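You operate a simulated robot arm through the tools that you are given. There is no shell and no other tool.

You run a simulated robot arm. Do the job below in one go: nothing can be reset, and whatever is moved stays where it is left.

TASK
Band the grey parcel on the hoop stand.
Fine: hoop up, black dial into the green, press the square orange button; then dial back to its start and hoop down; the parcel stays. Where these are worked on the way, their far stop is far enough and under half their travel is too little: blue hoop.

The check looks at the end state, three seconds after you hand in, the way a careful person would. Anything else that was tipped, shoved, dropped, spilled or broken makes it a failure.

THE ROBOT
A 6-joint arm with a two-finger gripper, fixed in place. Base frame: the origin is on the floor under the middle of its stand, x ahead of it, y to its left, z up; the work surface is at about z = 840. Units: mm, degrees, N and s.
With the tool pointing down near the work surface it reaches from about 380 to 860 mm from the base axis. Its first joint turns from -166.0 to 166.0 degrees. Payload 2.45 kg.
The tool frame sits at the grasp point between the pads (the TCP): z along the fingers, y along the line on which they close. The tips reach 20 mm beyond it. The gripper opens to 140 mm; its body begins 168 mm behind the TCP.
Orientation is that of the tool frame in the base frame, as a unit quaternion [w, x, y, z]. With the fingers straight down and closing along the base's y, the tool's x points along the base's -x, its y along +y and its z along -z.

THE INTERFACE
- The arm moves only by the tool nudge_tool. Its argument "series" is a list of rows, each an object (a shift or turn left out is 0, a gripper value left out holds the last) with "offset": the shift along the base's x, y, z in mm, a list of three; "angular": the turn, a rotation vector about the base's x, y, z in degrees, a list of three; "fingers": the gripper command, from -1 (shut) to 1 (fully open), values between in proportion. In form: [{"offset": [tx, ty, tz], "angular": [ax, ay, az], "fingers": fingers}, ...]. A call has 1 to 20 rows; each row is the pose to reach, as a shift and turn from the pose commanded when the call began. Rows are played at 5 a second. More than 50 mm and 8.6 degrees between two rows, or a gripper value outside its range, and nothing of the call is played. Where a pose cannot be reached the arm comes as near as it can. A force on the tool above 90 N (or 10 N above the force at the start of the call, whichever is more), or a blocked arm, ends the call early, and 0.2 s more pass. The fingers move at their own pace (about 45 mm/s each) and stop on an object; they squeeze with about 26 N. The grip force told is the motor's: it shows also when the fingers shut on nothing. Time passes only in rows, and 0.2 s behind the last, so rows that repeat a pose let the fingers close. The reply holds the time, the measured pose of the TCP, the force on the tool along the base axes, the opening and the grip force, in the units named above and with some noise, with the torque about the TCP (base axes, N m) and any sound that the robot's microphone picked up.
- Cameras (640 x 400 px; columns grow to the right, rows downward): "scene" is fixed at [404.4, -642.1, 1579.2]; the picture's right is [0.90, -0.44, 0.00], its down [-0.27, -0.56, -0.78] and it looks along [0.34, 0.70, -0.62] (base axes); focal length 318 px, centre (320, 200). "wrist" rides on the gripper at [78, 11, -209] in the tool frame; the picture's right is [-0.14, 0.99, 0.00], its down [-0.92, -0.13, -0.37] and it looks along [-0.37, -0.05, 0.93] (tool axes); focal length 280 px, centre (320, 200). There is no depth. A picture from a camera that has moved, and an enlarged one, comes with that camera's place and axes in the base frame and with its lens. The place of the scene camera against the robot may be out by one fixed shift of up to 12 mm in any direction.
- grab_frame(camera): a new picture of that camera. No time passes.
- move_column(by): moves the trunk up (or, below 0, down) by that many mm; the arm rides with it, the base frame stays. It gives what a move gives, with no picture.
- zoom(camera, box): a new picture of the part [left, top, right, bottom] of that camera's present view, enlarged. No time passes.
- hand_in(): hands the job in; it is judged then, once.

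Nothing tells you positions but the pictures and the camera data. Unless the task says otherwise, let go and move clear before handing in.

The tools are called by a JSON object that holds its "api" and its "payload". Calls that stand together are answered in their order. nudge_tool: Moves the arm, as the interface text tells. Its arguments: {"type":"object","properties":{"series":{"type":"array"}},"required":["series"]} The other tools are called the same way: move_column (by) moves the trunk up or down; grab_frame (camera) takes a picture; zoom (camera, box) takes an enlarged picture of a part of a camera's view; hand_in () hands the job in.

At the start:

```text
time: 0.0
tool_pos: [605.3, 31.9, 1232.2]
ee_rot: [0.0, -0.002, 1.0, -0.001]
contact_force: [0.4, 0.2, 0.0]
wrist_torque: [-0.01, -0.02, 0.01]
width: 140.2
grip_force: 0.0
trunk travel left (down, up): [-100.0, 130.0]
```

scene: 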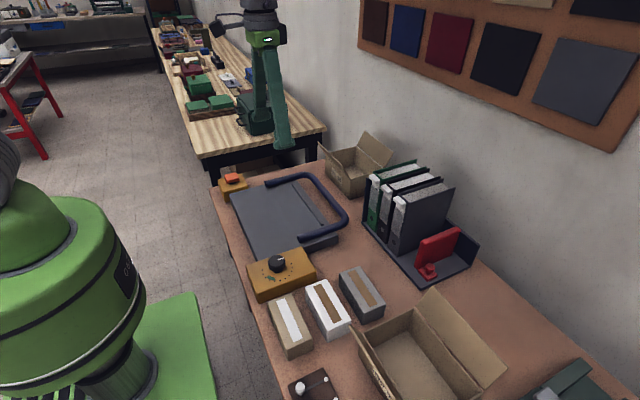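
wrist: 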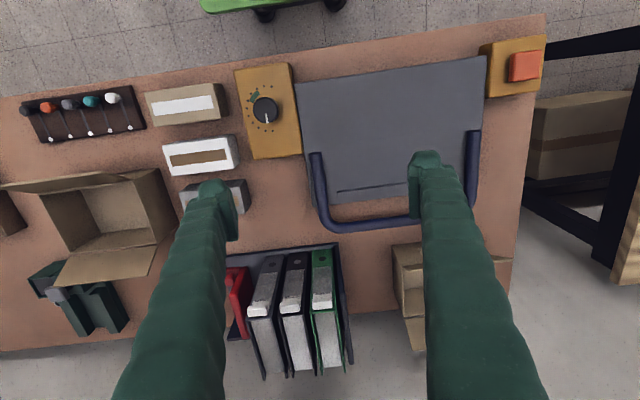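

I see a bench with a grey plate carrying a blue hoop, an amber box with a black dial, an orange button on another amber box, and three parcels (tan, white, grey). I'll take closer looks before moving anything.

{"api": "zoom", "payload": {"camera": "scene", "box": [200, 150, 400, 275]}}

{"api": "zoom", "payload": {"camera": "scene", "box": [230, 235, 390, 335]}}

{"api": "zoom", "payload": {"camera": "wrist", "box": [140, 50, 300, 250]}}

{"api": "zoom", "payload": {"camera": "wrist", "box": [290, 30, 550, 240]}}

{"api": "zoom", "payload": {"camera": "wrist", "box": [230, 60, 310, 160]}}

```text
3.20 times, centred on (300, 212) of scene
camera zoom: at [404.4, -642.1, 1579.2], right [0.9, -0.44, 0.0], down [-0.27, -0.56, -0.78], along [0.34, 0.7, -0.62], focal length 1018 px, centre (384, 160)
```

zoom: 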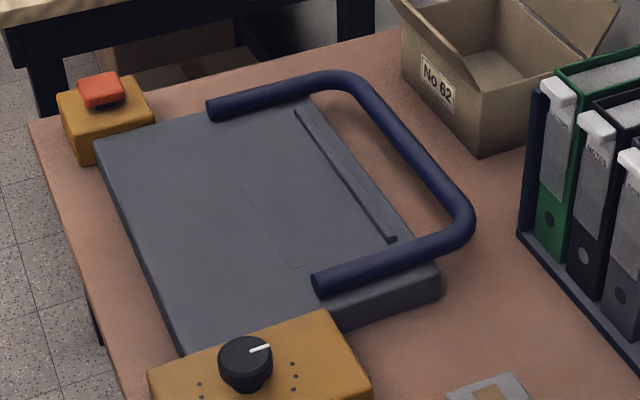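

```text
4.00 times, centred on (310, 285) of scene
camera zoom: at [404.4, -642.1, 1579.2], right [0.9, -0.44, 0.0], down [-0.27, -0.56, -0.78], along [0.34, 0.7, -0.62], focal length 1272 px, centre (360, -140)
```

zoom: 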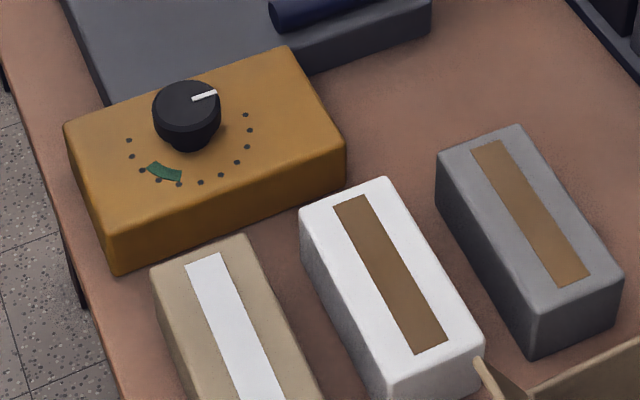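

```text
2.00 times, centred on (220, 150) of wrist
camera zoom: at [526.5, 41.3, 1442.3], right [0.14, 0.99, 0.0], down [0.92, -0.13, 0.37], along [0.37, -0.05, -0.93], focal length 561 px, centre (520, 300)
```

zoom: 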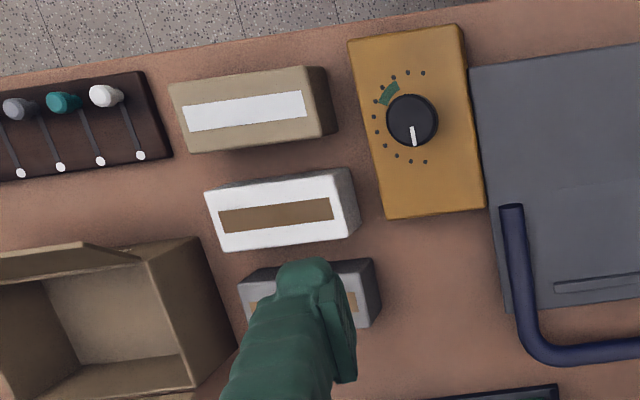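

```text
1.90 times, centred on (420, 135) of wrist
camera zoom: at [526.5, 41.3, 1442.3], right [0.14, 0.99, 0.0], down [0.92, -0.13, 0.37], along [0.37, -0.05, -0.93], focal length 534 px, centre (130, 324)
```

zoom: 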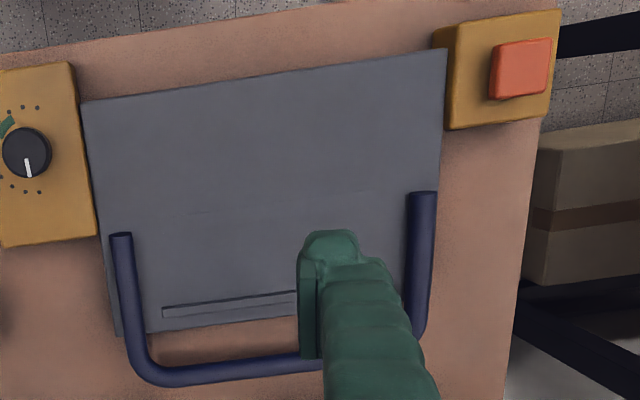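

```text
4.00 times, centred on (270, 110) of wrist
camera zoom: at [526.5, 41.3, 1442.3], right [0.14, 0.99, 0.0], down [0.92, -0.13, 0.37], along [0.37, -0.05, -0.93], focal length 1122 px, centre (520, 560)
```

zoom: 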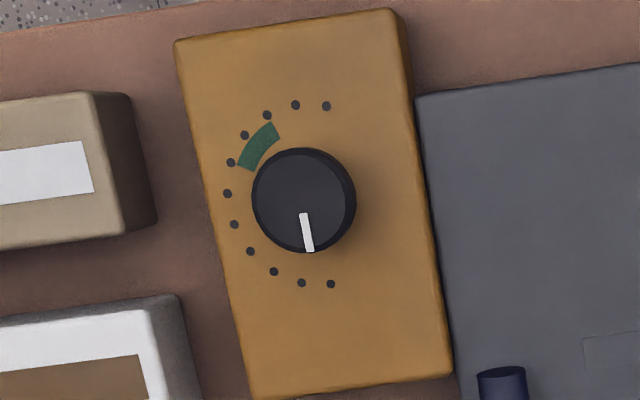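

The hoop lies flat to the far side, with its pivots around (650, 14) and (650, 335) at z≈870 and its crossbar at x≈827. The dial points to its first dot, and the green is about 130° clockwise seen from above. I'll move the wrist camera over the plate for a closer look.

{"api": "nudge_tool", "payload": {"series": [{"offset": [-17, 23, -25]}, {"offset": [-35, 46, -50]}, {"offset": [-52, 69, -76]}, {"offset": [-70, 92, -101]}, {"offset": [-88, 115, -126]}, {"offset": [-105, 138, -152]}, {"offset": [-105, 138, -152]}]}}

{"api": "grab_frame", "payload": {"camera": "wrist"}}

{"api": "grab_frame", "payload": {"camera": "scene"}}

```text
time: 1.6
tool_pos: [499.8, 170.2, 1079.3]
ee_rot: [0.001, 0.0, 1.0, 0.0]
contact_force: [0.2, 0.5, 0.0]
wrist_torque: [-0.04, -0.01, 0.01]
width: 140.2
grip_force: 0.1
trunk travel left (down, up): [-100.0, 130.0]
```

```text
taken
camera wrist: at [421.1, 180.0, 1290.1], right [0.14, 0.99, 0.0], down [0.92, -0.13, 0.37], along [0.37, -0.05, -0.93], focal length 280 px, centre (320, 200)
```

wrist: 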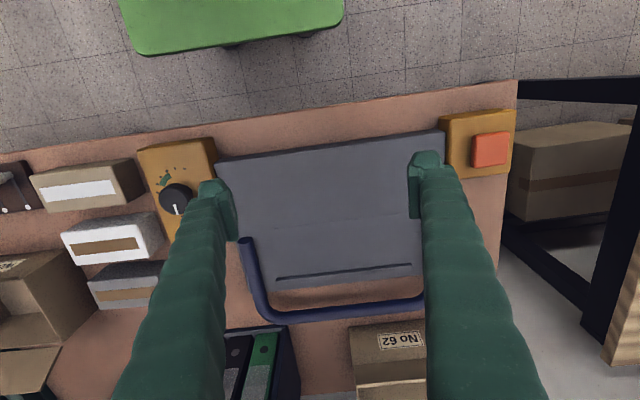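

```text
taken
```

scene: 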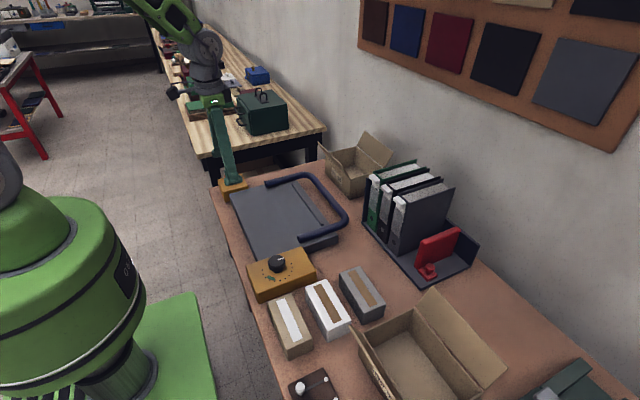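

{"api": "zoom", "payload": {"camera": "wrist", "box": [210, 130, 450, 330]}}

{"api": "zoom", "payload": {"camera": "scene", "box": [250, 170, 350, 250]}}

{"api": "zoom", "payload": {"camera": "wrist", "box": [430, 90, 530, 190]}}

```text
2.00 times, centred on (330, 230) of wrist
camera zoom: at [421.1, 180.0, 1290.1], right [0.14, 0.99, 0.0], down [0.92, -0.13, 0.37], along [0.37, -0.05, -0.93], focal length 561 px, centre (300, 140)
```

zoom: 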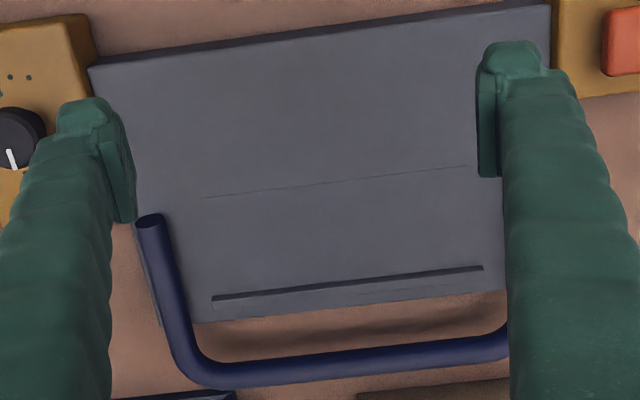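

```text
5.00 times, centred on (300, 210) of scene
camera zoom: at [404.4, -642.1, 1579.2], right [0.9, -0.44, 0.0], down [-0.27, -0.56, -0.78], along [0.34, 0.7, -0.62], focal length 1590 px, centre (420, 150)
```

zoom: 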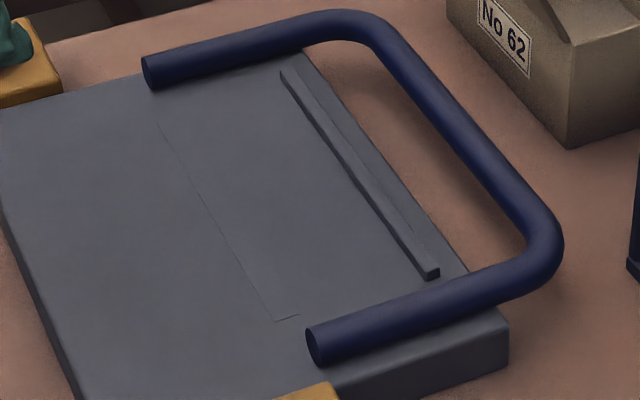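

```text
4.00 times, centred on (480, 140) of wrist
camera zoom: at [421.1, 180.0, 1290.1], right [0.14, 0.99, 0.0], down [0.92, -0.13, 0.37], along [0.37, -0.05, -0.93], focal length 1122 px, centre (-320, 440)
```

zoom: 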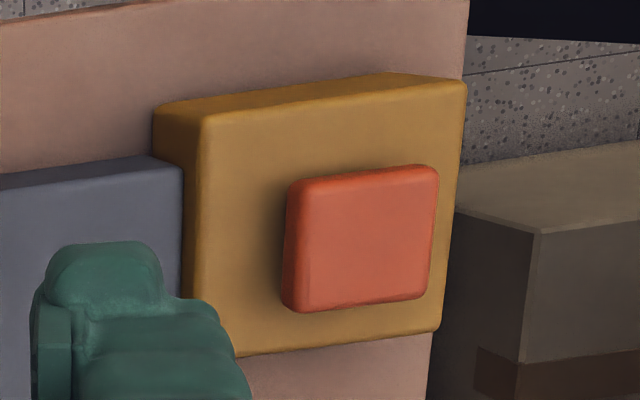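

{"api": "zoom", "payload": {"camera": "wrist", "box": [230, 220, 310, 330]}}

{"api": "zoom", "payload": {"camera": "wrist", "box": [200, 130, 280, 190]}}

{"api": "zoom", "payload": {"camera": "scene", "box": [290, 210, 350, 250]}}

{"api": "zoom", "payload": {"camera": "scene", "box": [225, 170, 285, 210]}}

```text
3.64 times, centred on (270, 275) of wrist
camera zoom: at [421.1, 180.0, 1290.1], right [0.14, 0.99, 0.0], down [0.92, -0.13, 0.37], along [0.37, -0.05, -0.93], focal length 1020 px, centre (502, -73)
```

zoom: 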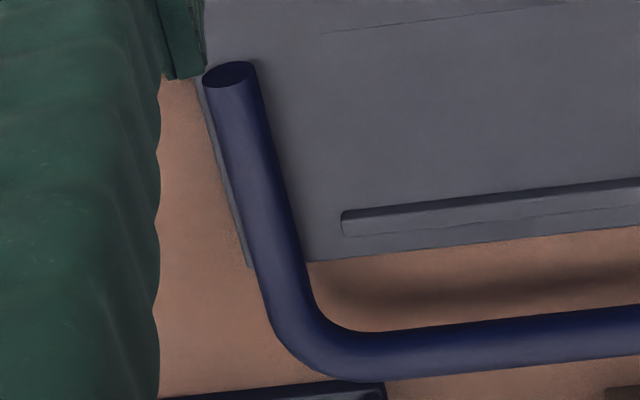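

```text
6.67 times, centred on (240, 160) of wrist
camera zoom: at [421.1, 180.0, 1290.1], right [0.14, 0.99, 0.0], down [0.92, -0.13, 0.37], along [0.37, -0.05, -0.93], focal length 1869 px, centre (853, 467)
```

zoom: 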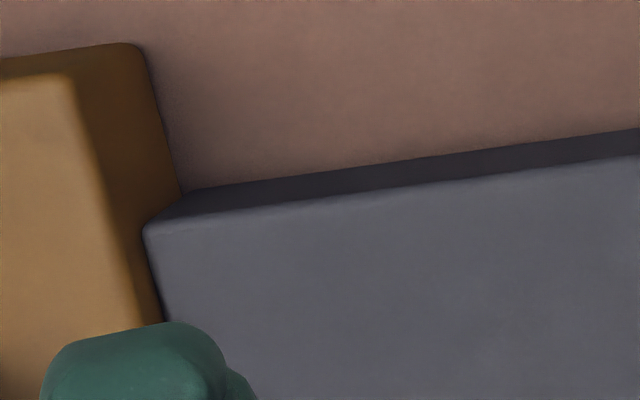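

```text
10.00 times, centred on (320, 230) of scene
camera zoom: at [404.4, -642.1, 1579.2], right [0.9, -0.44, 0.0], down [-0.27, -0.56, -0.78], along [0.34, 0.7, -0.62], focal length 3180 px, centre (320, -100)
```

zoom: 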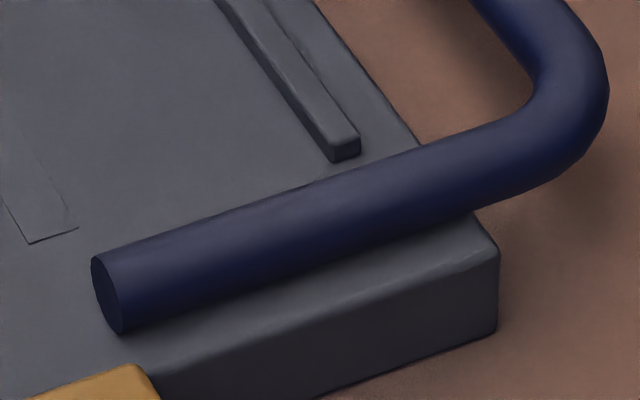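

```text
10.00 times, centred on (255, 190) of scene
camera zoom: at [404.4, -642.1, 1579.2], right [0.9, -0.44, 0.0], down [-0.27, -0.56, -0.78], along [0.34, 0.7, -0.62], focal length 3180 px, centre (970, 300)
```

zoom: 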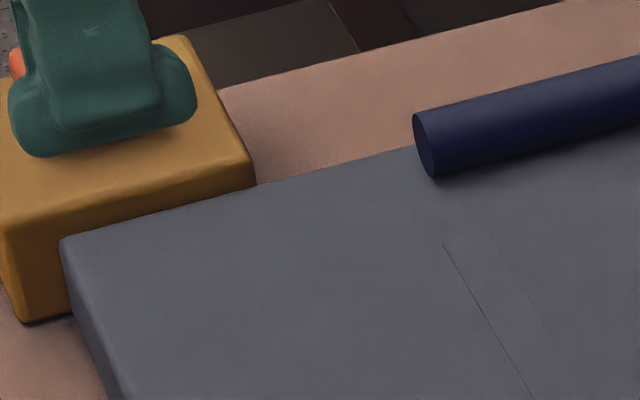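

Working estimates so far:
- The stand plate spans x 505–751 and y 4–345, with a thin band strip along y at x≈640 running under the hoop's pivot line, and a low fence at x≈732.
- The grey parcel is near (718, -243) with its long side along y.

Next I'll move over the parcel to look at it more closely.

{"api": "nudge_tool", "payload": {"series": [{"offset": [10, -41, 2]}, {"offset": [20, -82, 4]}, {"offset": [30, -124, 6]}, {"offset": [40, -165, 8]}, {"offset": [50, -206, 10]}, {"offset": [60, -248, 12]}, {"offset": [70, -289, 15]}, {"offset": [80, -330, 17]}, {"offset": [90, -372, 19]}, {"offset": [100, -413, 21]}, {"offset": [100, -413, 21]}]}}

{"api": "grab_frame", "payload": {"camera": "wrist"}}

{"api": "grab_frame", "payload": {"camera": "scene"}}

```text
time: 4.0
tool_pos: [598.0, -242.1, 1101.8]
ee_rot: [0.0, -0.001, 1.0, -0.001]
contact_force: [-0.2, 0.6, 0.1]
wrist_torque: [0.02, -0.02, 0.03]
width: 140.1
grip_force: 0.1
trunk travel left (down, up): [-100.0, 130.0]
```

```text
taken
camera wrist: at [521.1, -233.7, 1311.3], right [0.14, 0.99, 0.0], down [0.92, -0.13, 0.37], along [0.37, -0.05, -0.93], focal length 280 px, centre (320, 200)
```

wrist: 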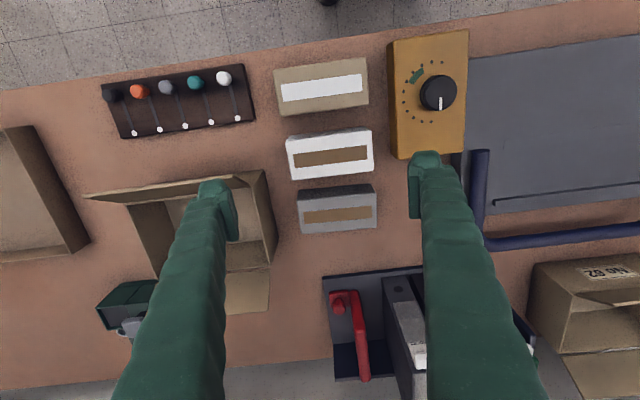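

```text
taken
```

scene: 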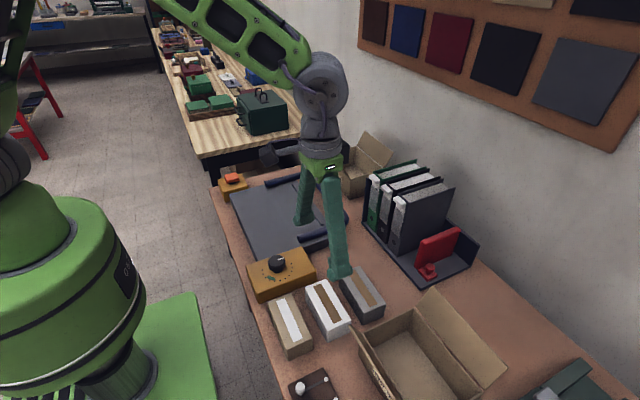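

{"api": "zoom", "payload": {"camera": "wrist", "box": [280, 120, 400, 240]}}

{"api": "zoom", "payload": {"camera": "wrist", "box": [380, 20, 500, 170]}}

{"api": "zoom", "payload": {"camera": "scene", "box": [270, 250, 400, 350]}}

```text
3.33 times, centred on (340, 180) of wrist
camera zoom: at [521.1, -233.7, 1311.3], right [0.14, 0.99, 0.0], down [0.92, -0.13, 0.37], along [0.37, -0.05, -0.93], focal length 935 px, centre (253, 267)
```

zoom: 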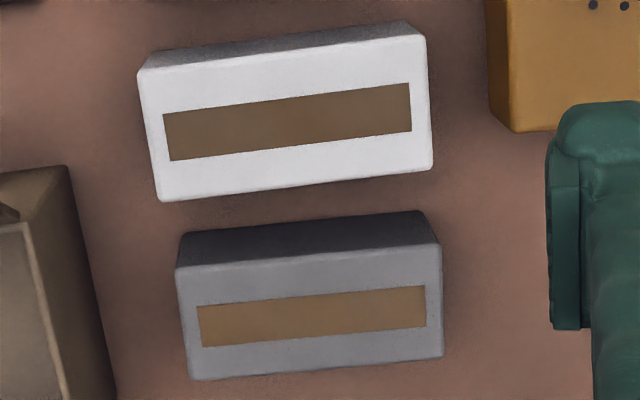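

```text
2.67 times, centred on (440, 95) of wrist
camera zoom: at [521.1, -233.7, 1311.3], right [0.14, 0.99, 0.0], down [0.92, -0.13, 0.37], along [0.37, -0.05, -0.93], focal length 748 px, centre (0, 480)
```

zoom: 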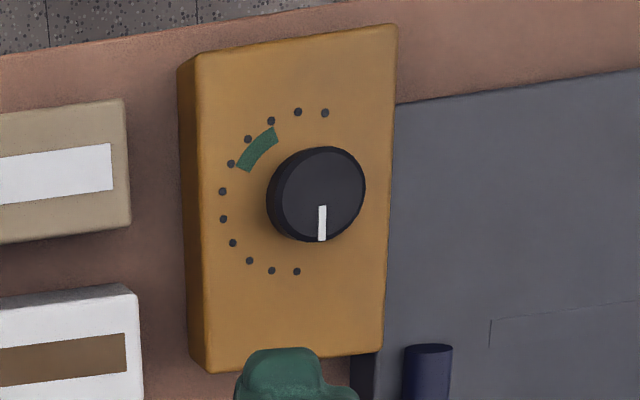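

```text
4.00 times, centred on (335, 300) of scene
camera zoom: at [404.4, -642.1, 1579.2], right [0.9, -0.44, 0.0], down [-0.27, -0.56, -0.78], along [0.34, 0.7, -0.62], focal length 1272 px, centre (260, -200)
```

zoom: 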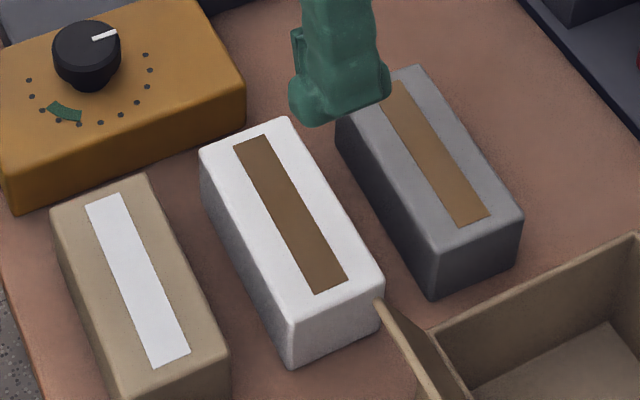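

The grey parcel is centred near (715, -231) with its top at z≈891. It is about 62 mm in x, 127 mm in y, and turned about -2°. The white parcel is too close to grip across x, so I'll grip the ends along y, and first I'll hover above it to check alignment.

{"api": "nudge_tool", "payload": {"series": [{"offset": [29, 3, -25], "angular": [0, 0, -0.5], "fingers": 1}, {"offset": [58, 6, -50], "angular": [0, 0, -1.1]}, {"offset": [87, 9, -76], "angular": [0, 0, -1.7]}, {"offset": [115, 11.6, -101], "angular": [0, 0, -2.2]}, {"offset": [115, 11.6, -101], "angular": [0, 0, -2.2]}, {"offset": [115, 11.6, -101], "angular": [0, 0, -2.2]}]}}

{"api": "grab_frame", "payload": {"camera": "wrist"}}

{"api": "zoom", "payload": {"camera": "scene", "box": [270, 230, 430, 350]}}

```text
time: 5.4
tool_pos: [714.7, -230.8, 999.3]
ee_rot: [0.001, 0.018, 1.0, 0.0]
contact_force: [-0.1, 0.9, -0.1]
wrist_torque: [0.01, -0.04, 0.0]
width: 140.1
grip_force: 0.2
trunk travel left (down, up): [-100.0, 130.0]
```

```text
taken
camera wrist: at [637.6, -218.7, 1209.7], right [0.17, 0.98, 0.0], down [0.92, -0.16, 0.37], along [0.36, -0.06, -0.93], focal length 280 px, centre (320, 200)
```

wrist: 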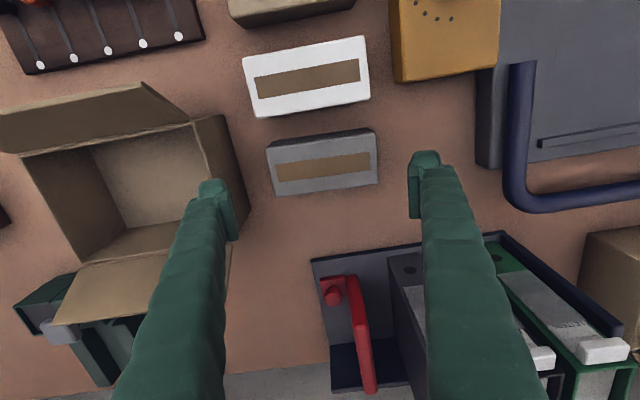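

```text
3.33 times, centred on (350, 290) of scene
camera zoom: at [404.4, -642.1, 1579.2], right [0.9, -0.44, 0.0], down [-0.27, -0.56, -0.78], along [0.34, 0.7, -0.62], focal length 1060 px, centre (220, -100)
```

zoom: 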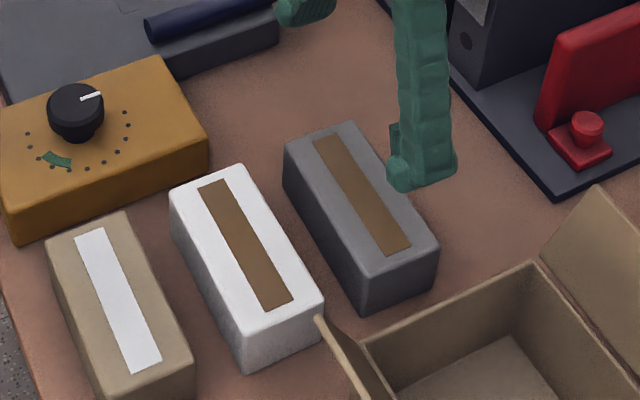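

{"api": "zoom", "payload": {"camera": "wrist", "box": [240, 110, 400, 210]}}

{"api": "zoom", "payload": {"camera": "wrist", "box": [180, 130, 460, 305]}}

```text
4.00 times, centred on (320, 160) of wrist
camera zoom: at [637.6, -218.7, 1209.7], right [0.17, 0.98, 0.0], down [0.92, -0.16, 0.37], along [0.36, -0.06, -0.93], focal length 1122 px, centre (320, 360)
```

zoom: 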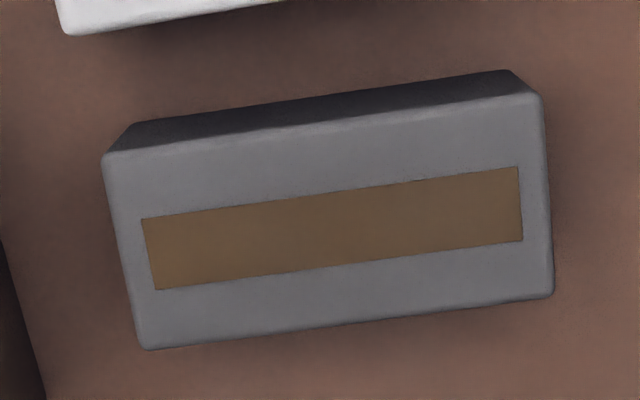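

```text
2.29 times, centred on (320, 218) of wrist
camera zoom: at [637.6, -218.7, 1209.7], right [0.17, 0.98, 0.0], down [0.92, -0.16, 0.37], along [0.36, -0.06, -0.93], focal length 641 px, centre (320, 160)
```

zoom: 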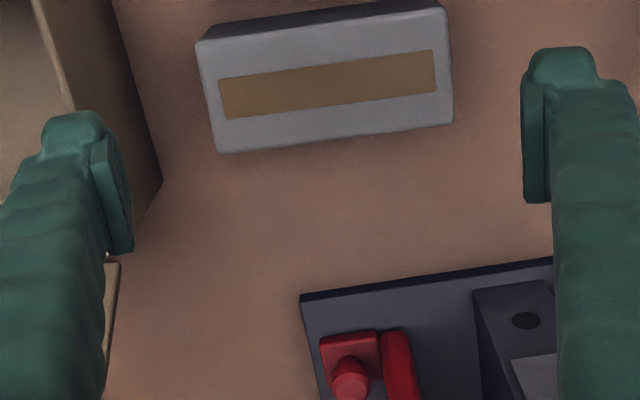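

The height estimates from my different views disagree: the table could sit anywhere from about 805 to 840. I'll close the fingers and lightly touch a free patch of table between the parcel and the plate to measure it.

{"api": "nudge_tool", "payload": {"series": [{"offset": [4, 40, 0], "angular": [0, 0, 0.6], "fingers": -1}, {"offset": [8, 80, 0], "angular": [0, 0, 1.2]}, {"offset": [12, 115, 0], "angular": [0, 0, 1.8]}, {"offset": [15, 146, 0], "angular": [0, 0, 2.2]}, {"offset": [15, 146, -20], "angular": [0, 0, 2.2]}, {"offset": [15, 146, -40], "angular": [0, 0, 2.2]}, {"offset": [15, 146, -60], "angular": [0, 0, 2.2]}, {"offset": [15, 146, -80], "angular": [0, 0, 2.2]}, {"offset": [15, 146, -90], "angular": [0, 0, 2.2]}, {"offset": [15, 146, -100], "angular": [0, 0, 2.2]}, {"offset": [15, 146, -100], "angular": [0, 0, 2.2]}]}}

{"api": "grab_frame", "payload": {"camera": "scene"}}

{"api": "grab_frame", "payload": {"camera": "wrist"}}

```text
time: 7.8
tool_pos: [730.6, -85.6, 899.3]
ee_rot: [0.0, -0.001, 1.0, 0.001]
contact_force: [0.5, 0.3, 0.0]
wrist_torque: [0.0, -0.01, 0.04]
width: 0.0
grip_force: 25.6
trunk travel left (down, up): [-100.0, 130.0]
```

```text
taken
```

scene: 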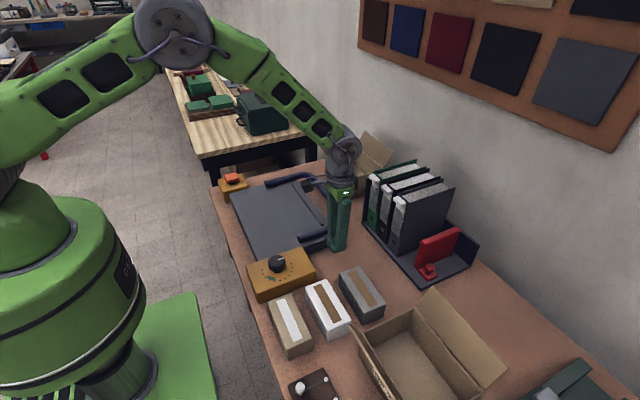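

```text
taken
camera wrist: at [651.8, -75.5, 1110.2], right [0.14, 0.99, 0.0], down [0.92, -0.13, 0.37], along [0.37, -0.05, -0.93], focal length 280 px, centre (320, 200)
```

wrist: 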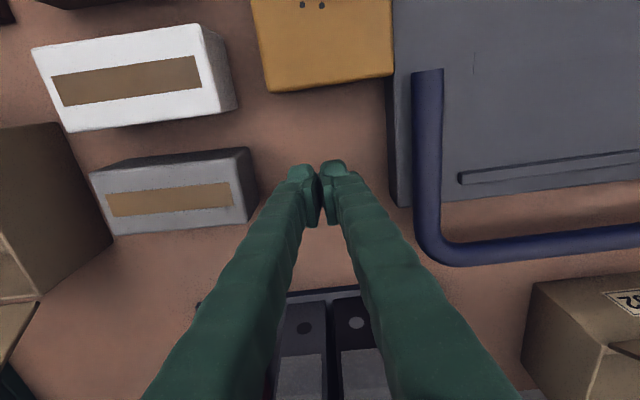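

{"api": "nudge_tool", "payload": {"series": [{"offset": [0, 0, -8]}, {"offset": [0, 0, -16]}, {"offset": [0, 0, -24]}, {"offset": [0, 0, -28]}, {"offset": [0, 0, -32]}, {"offset": [0, 0, -36]}, {"offset": [0, 0, -40]}, {"offset": [0, 0, -43]}, {"offset": [0, 0, -46]}, {"offset": [0, 0, -49]}, {"offset": [0, 0, -52]}, {"offset": [0, 0, -55]}, {"offset": [0, 0, -58]}, {"offset": [0, 0, -61]}, {"offset": [0, 0, -64]}, {"offset": [0, 0, -67]}, {"offset": [0, 0, -70]}]}}

```text
time: 11.4
tool_pos: [729.9, -86.5, 829.6]
ee_rot: [0.0, -0.001, 1.0, 0.0]
contact_force: [-0.6, 0.4, -0.5]
wrist_torque: [-0.04, -0.01, 0.04]
width: 0.2
grip_force: 26.0
trunk travel left (down, up): [-100.0, 130.0]
```

The tips are at z≈810 with no contact, so the table is clearly lower than 840. I'll keep probing slowly.

{"api": "nudge_tool", "payload": {"series": [{"offset": [0, 0, -3]}, {"offset": [0, 0, -6]}, {"offset": [0, 0, -8]}, {"offset": [0, 0, -10]}, {"offset": [0, 0, -12]}, {"offset": [0, 0, -14]}, {"offset": [0, 0, -16]}, {"offset": [0, 0, -18]}, {"offset": [0, 0, -20]}, {"offset": [0, 0, -22]}, {"offset": [0, 0, -24]}, {"offset": [0, 0, -26]}, {"offset": [0, 0, -28]}, {"offset": [0, 0, -30]}]}}

{"api": "zoom", "payload": {"camera": "scene", "box": [270, 170, 400, 270]}}

```text
time: 13.7
tool_pos: [729.3, -85.2, 819.4]
ee_rot: [0.004, -0.001, 1.0, -0.002]
contact_force: [-23.0, 4.5, 43.6]
wrist_torque: [0.14, 0.78, -0.04]
width: 0.1
grip_force: 28.5
trunk travel left (down, up): [-100.0, 130.0]
stopped in row 11: the force on the tool passed its limit at 92 N (the readings are from after the stop); the commanded pose is now the measured one
```

```text
4.00 times, centred on (335, 220) of scene
camera zoom: at [404.4, -642.1, 1579.2], right [0.9, -0.44, 0.0], down [-0.27, -0.56, -0.78], along [0.34, 0.7, -0.62], focal length 1272 px, centre (260, 120)
```

zoom: 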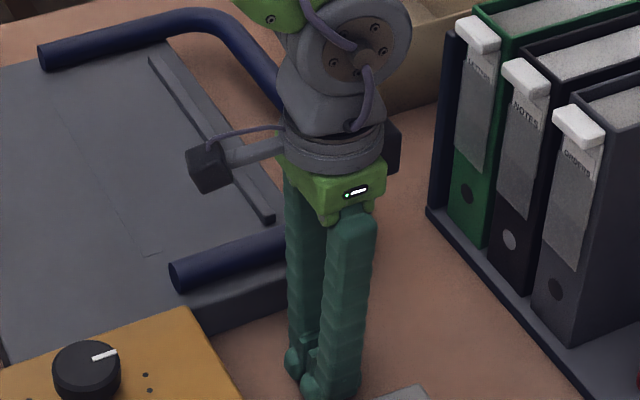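

Contact came at TCP z≈820, so the table is really at z≈800 and everything sits about 40 mm lower than I assumed. That makes the grey parcel about 138×66×54 mm, centred near (733, -231). I'll lift off and measure the finger thickness.

{"api": "nudge_tool", "payload": {"series": [{"offset": [0, 0, 10]}, {"offset": [0, 0, 40]}, {"offset": [0, 0, 80]}, {"offset": [0, 0, 80]}]}}

{"api": "zoom", "payload": {"camera": "wrist", "box": [270, 140, 370, 240]}}

{"api": "grab_frame", "payload": {"camera": "wrist"}}

{"api": "zoom", "payload": {"camera": "scene", "box": [290, 160, 390, 260]}}

```text
time: 14.7
tool_pos: [733.9, -86.0, 894.0]
ee_rot: [0.004, -0.001, 1.0, 0.0]
contact_force: [0.4, -0.5, 0.6]
wrist_torque: [-0.02, -0.02, 0.0]
width: 0.0
grip_force: 29.5
trunk travel left (down, up): [-100.0, 130.0]
```

```text
4.00 times, centred on (320, 190) of wrist
camera zoom: at [654.4, -76.8, 1103.1], right [0.14, 0.99, 0.0], down [0.92, -0.13, 0.37], along [0.37, -0.05, -0.93], focal length 1122 px, centre (320, 240)
```

zoom: 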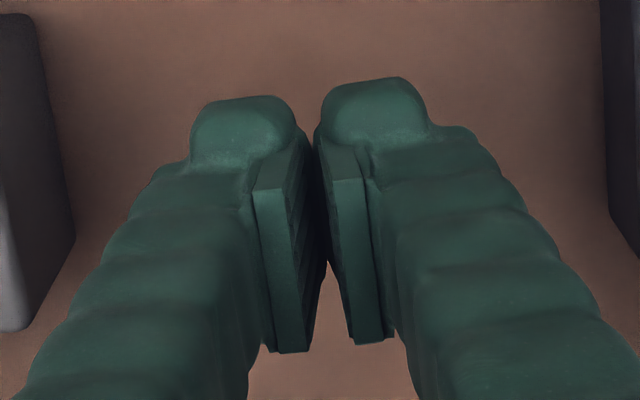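

```text
taken
camera wrist: at [654.4, -76.8, 1103.1], right [0.14, 0.99, 0.0], down [0.92, -0.13, 0.37], along [0.37, -0.05, -0.93], focal length 280 px, centre (320, 200)
```

wrist: 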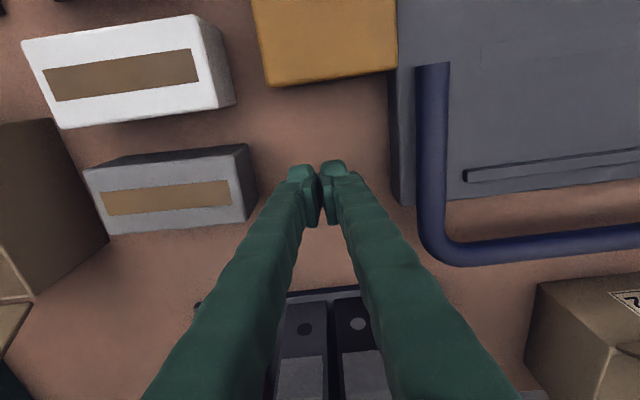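

```text
4.00 times, centred on (340, 210) of scene
camera zoom: at [404.4, -642.1, 1579.2], right [0.9, -0.44, 0.0], down [-0.27, -0.56, -0.78], along [0.34, 0.7, -0.62], focal length 1272 px, centre (240, 160)
```

zoom: 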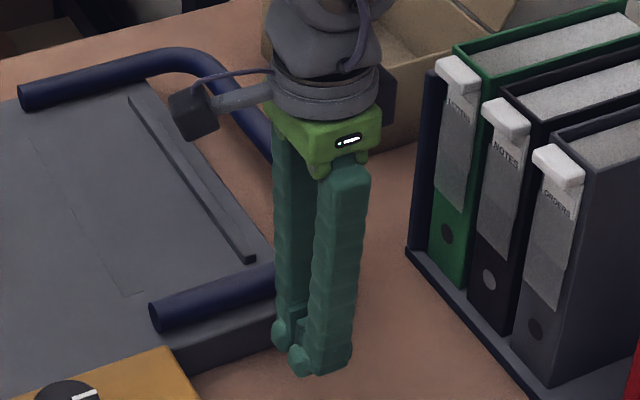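

The fingers are about 25 mm thick at the tip, and the gap between the white and grey parcels is about 39 mm. So I'll grip across x with only the tips in the gap, which lets the closing action slide the grey parcel away from the white one, and then re-grip deeper. First I'll rise, correct a small tilt, and yaw -90°.

{"api": "nudge_tool", "payload": {"series": [{"offset": [0, 0, 30], "angular": [0, 0.46, 0]}, {"offset": [0, 0, 66], "angular": [0, 0.46, 0]}, {"offset": [0, 0, 66], "angular": [0, 0.46, 0]}]}}

{"api": "nudge_tool", "payload": {"series": [{"offset": [2, -12, 0], "angular": [0, 0, -7.5]}, {"offset": [4, -24, 0], "angular": [0, 0, -15]}, {"offset": [6, -36, 0], "angular": [0, 0, -22.5]}, {"offset": [8, -48, 0], "angular": [0, 0, -30]}, {"offset": [10, -60, 0], "angular": [0, 0, -37.5]}, {"offset": [12, -72, 0], "angular": [0, 0, -45]}, {"offset": [14, -84, 0], "angular": [0, 0, -52.5]}, {"offset": [16, -96, 0], "angular": [0, 0, -60]}, {"offset": [18, -108, 0], "angular": [0, 0, -67.5]}, {"offset": [20, -120, 0], "angular": [0, 0, -75]}, {"offset": [22, -132, 0], "angular": [0, 0, -82.5]}, {"offset": [24, -145, 0], "angular": [0, 0, -90]}, {"offset": [24, -145, 0], "angular": [0, 0, -90]}]}}

{"api": "grab_frame", "payload": {"camera": "wrist"}}

{"api": "grab_frame", "payload": {"camera": "scene"}}

```text
time: 15.5
tool_pos: [734.4, -86.5, 960.8]
ee_rot: [-0.001, -0.001, 1.0, -0.001]
contact_force: [-0.1, 0.2, -0.7]
wrist_torque: [-0.01, -0.01, 0.02]
width: 0.2
grip_force: 29.0
trunk travel left (down, up): [-100.0, 130.0]
```

```text
time: 18.3
tool_pos: [756.9, -230.5, 958.8]
ee_rot: [-0.001, 0.707, 0.707, 0.0]
contact_force: [-0.7, 0.2, -0.6]
wrist_torque: [0.04, 0.01, 0.0]
width: 0.2
grip_force: 29.2
trunk travel left (down, up): [-100.0, 130.0]
```

```text
taken
camera wrist: at [768.7, -154.9, 1169.8], right [0.99, -0.14, 0.0], down [-0.13, -0.92, 0.37], along [-0.05, -0.36, -0.93], focal length 280 px, centre (320, 200)
```

wrist: 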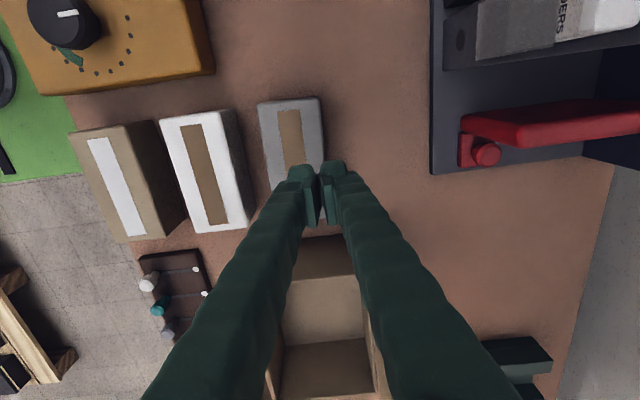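

```text
taken
```

scene: 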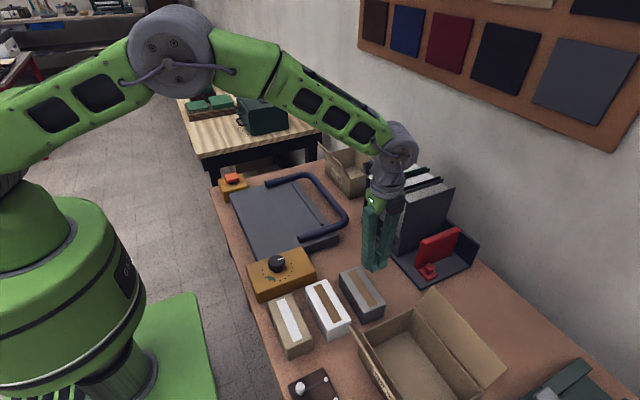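

{"api": "zoom", "payload": {"camera": "wrist", "box": [150, 80, 350, 240]}}

```text
2.50 times, centred on (250, 160) of wrist
camera zoom: at [768.7, -154.9, 1169.8], right [0.99, -0.14, 0.0], down [-0.13, -0.92, 0.37], along [-0.05, -0.36, -0.93], focal length 701 px, centre (495, 300)
```

zoom: 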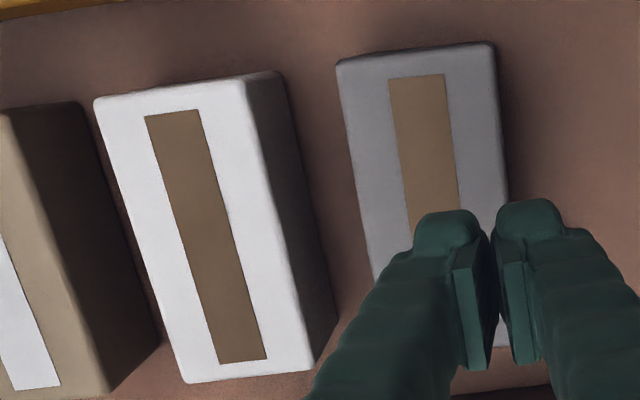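

{"api": "nudge_tool", "payload": {"series": [{"offset": [0, 0, 0], "angular": [0, 0, -1.1], "fingers": 0.83}, {"offset": [0, 0, -10], "angular": [0, 0, -2.2]}, {"offset": [0, 0, -20], "angular": [0, 0, -2.2]}, {"offset": [0, 0, -30], "angular": [0, 0, -2.2]}, {"offset": [0, 0, -40], "angular": [0, 0, -2.2]}, {"offset": [0, 0, -50], "angular": [0, 0, -2.2]}, {"offset": [0, 0, -60], "angular": [0, 0, -2.2]}, {"offset": [0, 0, -60], "angular": [0, 0, -2.2]}, {"offset": [0, 0, -60], "angular": [0, 0, -2.2]}]}}

{"api": "grab_frame", "payload": {"camera": "wrist"}}

{"api": "zoom", "payload": {"camera": "wrist", "box": [120, 60, 440, 260]}}

{"api": "zoom", "payload": {"camera": "scene", "box": [290, 220, 420, 330]}}

```text
time: 20.3
tool_pos: [757.6, -231.1, 900.1]
ee_rot: [-0.001, 0.72, 0.694, -0.001]
contact_force: [0.4, -0.6, 0.2]
wrist_torque: [-0.03, 0.02, 0.0]
width: 127.9
grip_force: 0.1
trunk travel left (down, up): [-100.0, 130.0]
```

```text
taken
camera wrist: at [771.8, -154.9, 1110.1], right [0.98, -0.17, 0.0], down [-0.16, -0.92, 0.37], along [-0.07, -0.36, -0.93], focal length 280 px, centre (320, 200)
```

wrist: 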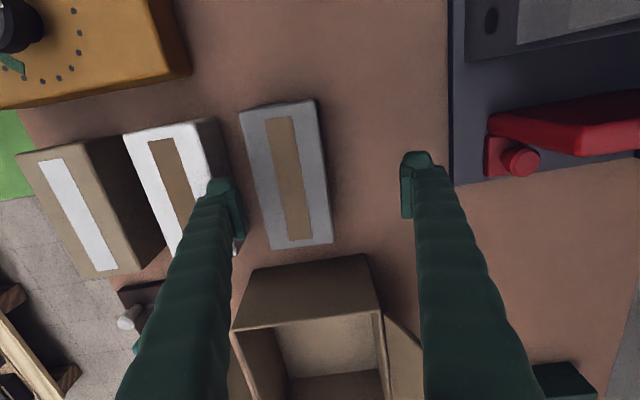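

```text
2.00 times, centred on (280, 160) of wrist
camera zoom: at [771.8, -154.9, 1110.1], right [0.98, -0.17, 0.0], down [-0.16, -0.92, 0.37], along [-0.07, -0.36, -0.93], focal length 561 px, centre (400, 280)
```

zoom: 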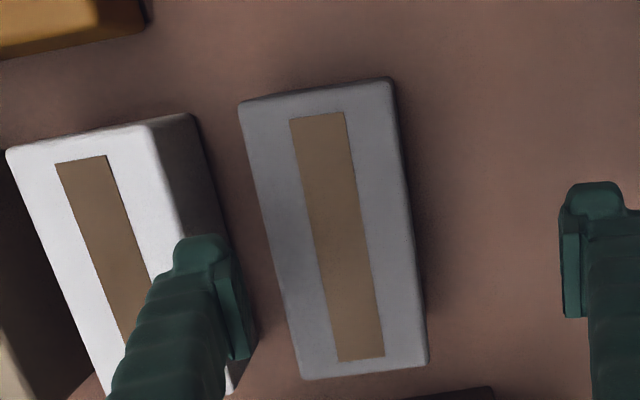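

```text
3.64 times, centred on (355, 275) of scene
camera zoom: at [404.4, -642.1, 1579.2], right [0.9, -0.44, 0.0], down [-0.27, -0.56, -0.78], along [0.34, 0.7, -0.62], focal length 1156 px, centre (193, -73)
```

zoom: 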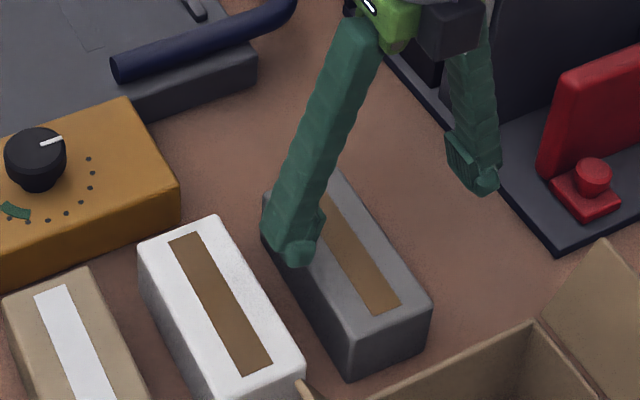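

{"api": "nudge_tool", "payload": {"series": [{"offset": [0.7, 0, -8]}, {"offset": [1.4, 0, -16]}, {"offset": [2, 0, -21]}, {"offset": [2, 0, -21]}]}}

{"api": "zoom", "payload": {"camera": "wrist", "box": [140, 100, 300, 220]}}

{"api": "zoom", "payload": {"camera": "wrist", "box": [120, 60, 440, 260]}}

{"api": "zoom", "payload": {"camera": "scene", "box": [310, 240, 400, 320]}}

```text
time: 21.3
tool_pos: [759.6, -230.9, 879.5]
ee_rot: [-0.001, 0.72, 0.694, -0.001]
contact_force: [0.0, 0.1, 0.3]
wrist_torque: [-0.04, 0.01, -0.03]
width: 128.4
grip_force: 0.0
trunk travel left (down, up): [-100.0, 130.0]
```

```text
3.33 times, centred on (220, 160) of wrist
camera zoom: at [773.7, -154.9, 1089.2], right [0.98, -0.17, 0.0], down [-0.16, -0.92, 0.37], along [-0.07, -0.36, -0.93], focal length 935 px, centre (653, 333)
```

zoom: 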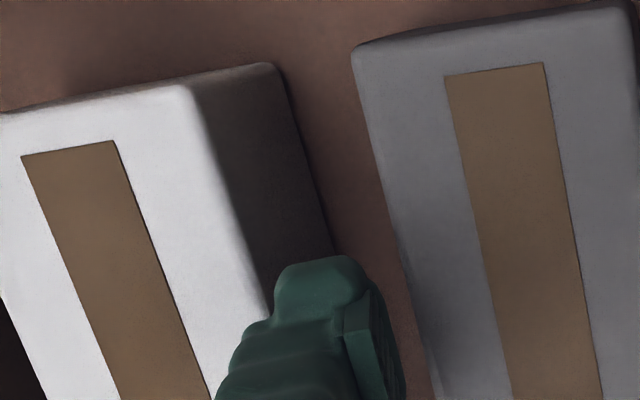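

```text
2.00 times, centred on (280, 160) of wrist
camera zoom: at [773.7, -154.9, 1089.2], right [0.98, -0.17, 0.0], down [-0.16, -0.92, 0.37], along [-0.07, -0.36, -0.93], focal length 561 px, centre (400, 280)
```

zoom: 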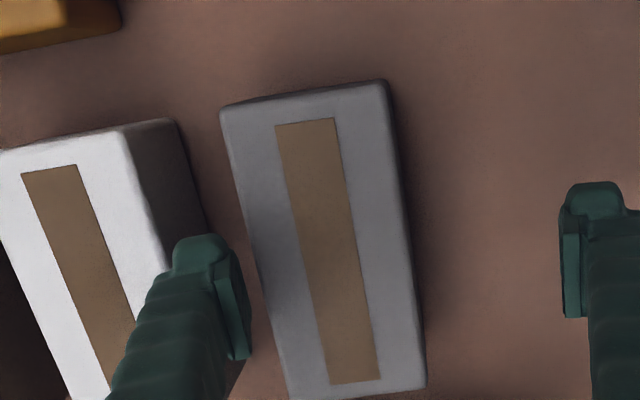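

```text
5.00 times, centred on (355, 280) of scene
camera zoom: at [404.4, -642.1, 1579.2], right [0.9, -0.44, 0.0], down [-0.27, -0.56, -0.78], along [0.34, 0.7, -0.62], focal length 1590 px, centre (145, -200)
```

zoom: 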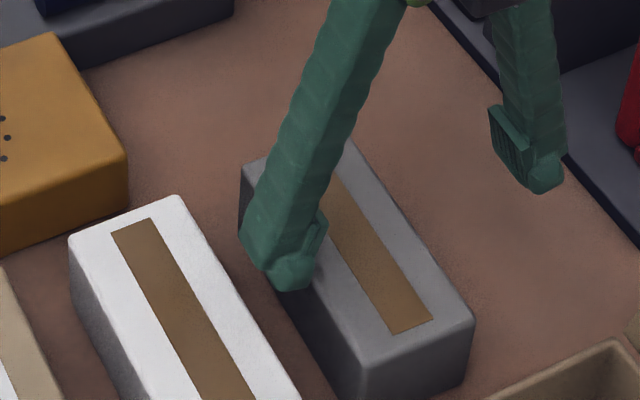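

With the tips just above the parcels, the near finger clears the white parcel by about 6 mm and the grey one by about 3 mm. I'll go down about 29 mm into the gap and check the forces.

{"api": "nudge_tool", "payload": {"series": [{"offset": [0, 0, -6]}, {"offset": [0, 0, -12]}, {"offset": [0, 0, -18]}, {"offset": [0, 0, -24]}, {"offset": [0, 0, -29]}, {"offset": [0, 0, -29]}]}}

{"api": "zoom", "payload": {"camera": "wrist", "box": [120, 60, 440, 260]}}

```text
time: 22.7
tool_pos: [759.8, -231.0, 850.3]
ee_rot: [-0.001, 0.721, 0.693, -0.001]
contact_force: [-2.8, 0.0, 1.8]
wrist_torque: [0.04, 0.08, 0.02]
width: 129.9
grip_force: 1.6
trunk travel left (down, up): [-100.0, 130.0]
```

```text
2.00 times, centred on (280, 160) of wrist
camera zoom: at [773.6, -154.8, 1060.0], right [0.98, -0.17, 0.0], down [-0.16, -0.92, 0.37], along [-0.07, -0.36, -0.93], focal length 561 px, centre (400, 280)
```

zoom: 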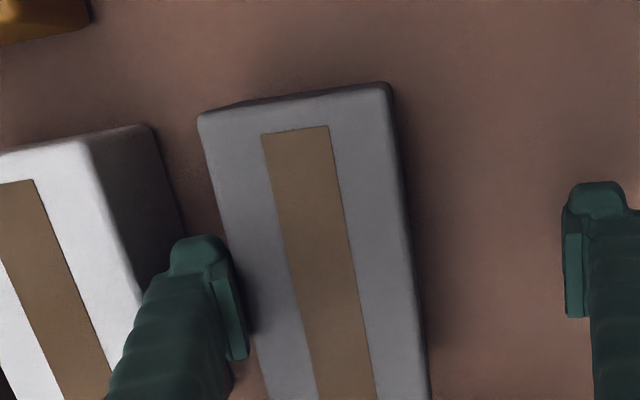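

Only the grey parcel is lightly touched, so I'll close now. The near finger will slide it away from the white one.

{"api": "nudge_tool", "payload": {"series": [{"offset": [1, 0, 0], "fingers": 0.5}, {"offset": [2, 0, 0], "fingers": 0.2}, {"offset": [2, 0, 0], "fingers": 0.0}, {"offset": [2, 0, 0], "fingers": -0.2}, {"offset": [2, 0, 0], "fingers": -0.2}, {"offset": [2, 0, 0], "fingers": -0.2}, {"offset": [2, 0, 0], "fingers": -0.2}]}}

{"api": "grab_frame", "payload": {"camera": "wrist"}}

{"api": "zoom", "payload": {"camera": "scene", "box": [290, 220, 420, 330]}}

```text
time: 24.3
tool_pos: [761.1, -230.6, 850.3]
ee_rot: [0.0, 0.72, 0.694, 0.0]
contact_force: [-0.5, 1.0, 0.4]
wrist_torque: [-0.04, -0.06, -0.03]
width: 68.2
grip_force: 26.6
trunk travel left (down, up): [-100.0, 130.0]
```

```text
taken
camera wrist: at [775.6, -154.9, 1060.3], right [0.98, -0.17, 0.0], down [-0.16, -0.92, 0.37], along [-0.07, -0.36, -0.93], focal length 280 px, centre (320, 200)
```

wrist: 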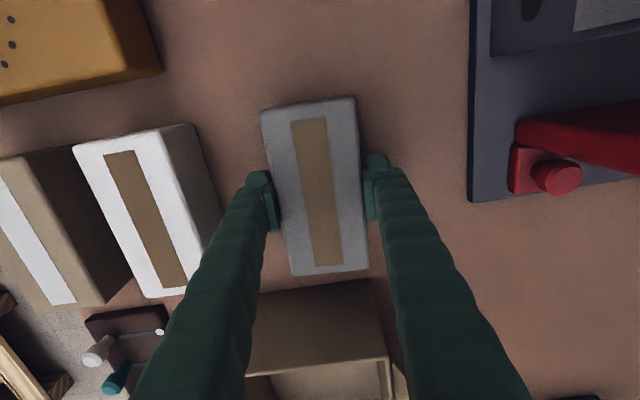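

```text
3.64 times, centred on (355, 275) of scene
camera zoom: at [404.4, -642.1, 1579.2], right [0.9, -0.44, 0.0], down [-0.27, -0.56, -0.78], along [0.34, 0.7, -0.62], focal length 1156 px, centre (193, -73)
```

zoom: 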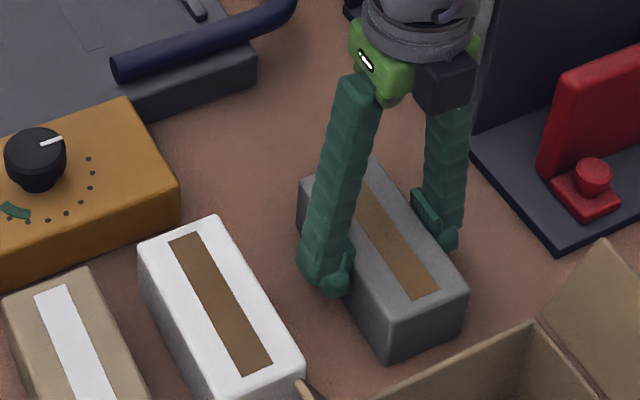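

{"api": "nudge_tool", "payload": {"series": [{"offset": [0, 0, 0], "fingers": 0.3}, {"offset": [0, 0, 0], "fingers": 0.3}, {"offset": [0, 0, 0], "fingers": 0.3}, {"offset": [0, 0, -6], "fingers": 0.3}, {"offset": [0, 0, -12], "fingers": 0.3}, {"offset": [0, 0, -18], "fingers": 0.3}, {"offset": [0, 0, -20], "fingers": 0.3}, {"offset": [0, 0, -20], "fingers": -0.3}, {"offset": [0, 0, -20], "fingers": -0.3}, {"offset": [0, 0, -20], "fingers": -0.3}, {"offset": [0, 0, -20], "fingers": -0.3}]}}

{"api": "grab_frame", "payload": {"camera": "wrist"}}

```text
time: 26.7
tool_pos: [761.9, -230.3, 829.5]
ee_rot: [-0.001, 0.72, 0.694, -0.001]
contact_force: [-0.3, 0.1, -0.3]
wrist_torque: [-0.02, -0.06, 0.0]
width: 72.3
grip_force: 26.0
trunk travel left (down, up): [-100.0, 130.0]
```

```text
taken
camera wrist: at [775.8, -155.0, 1039.8], right [0.98, -0.17, 0.0], down [-0.16, -0.92, 0.37], along [-0.07, -0.36, -0.93], focal length 280 px, centre (320, 200)
```

wrist: 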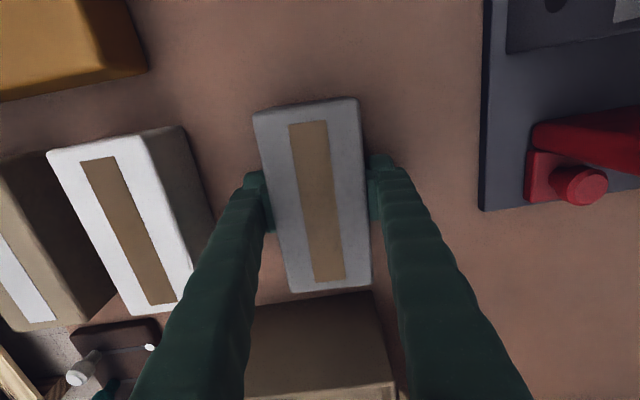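

The parcel is gripped deeper now, at 72 mm width with the TCP near its mid-height. I'll lift it straight up and check that it holds.

{"api": "nudge_tool", "payload": {"series": [{"offset": [0, 0, 6], "fingers": -1}, {"offset": [0, 0, 15]}, {"offset": [0, 0, 30]}, {"offset": [0, 0, 50]}, {"offset": [0, 0, 50]}]}}

{"api": "grab_frame", "payload": {"camera": "scene"}}

{"api": "grab_frame", "payload": {"camera": "wrist"}}

```text
time: 27.9
tool_pos: [761.2, -231.4, 879.7]
ee_rot: [-0.002, 0.72, 0.694, 0.0]
contact_force: [-0.9, -0.9, -3.8]
wrist_torque: [0.0, -0.01, -0.03]
width: 72.2
grip_force: 26.5
trunk travel left (down, up): [-100.0, 130.0]
```

```text
taken
```

scene: 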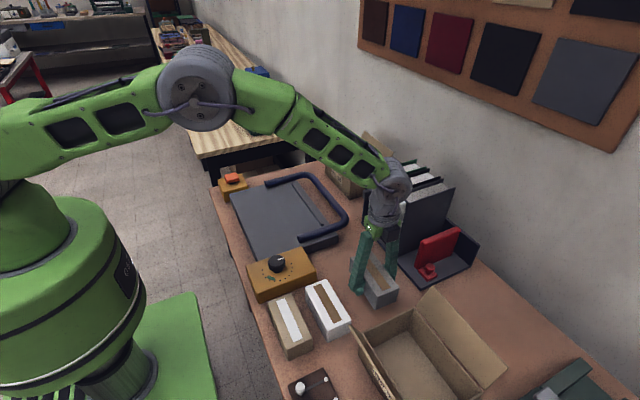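

```text
taken
camera wrist: at [775.9, -154.8, 1089.8], right [0.98, -0.17, 0.0], down [-0.16, -0.92, 0.37], along [-0.07, -0.36, -0.93], focal length 280 px, centre (320, 200)
```

wrist: 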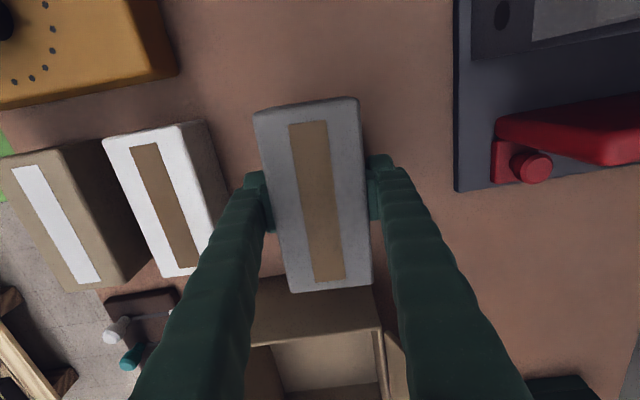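

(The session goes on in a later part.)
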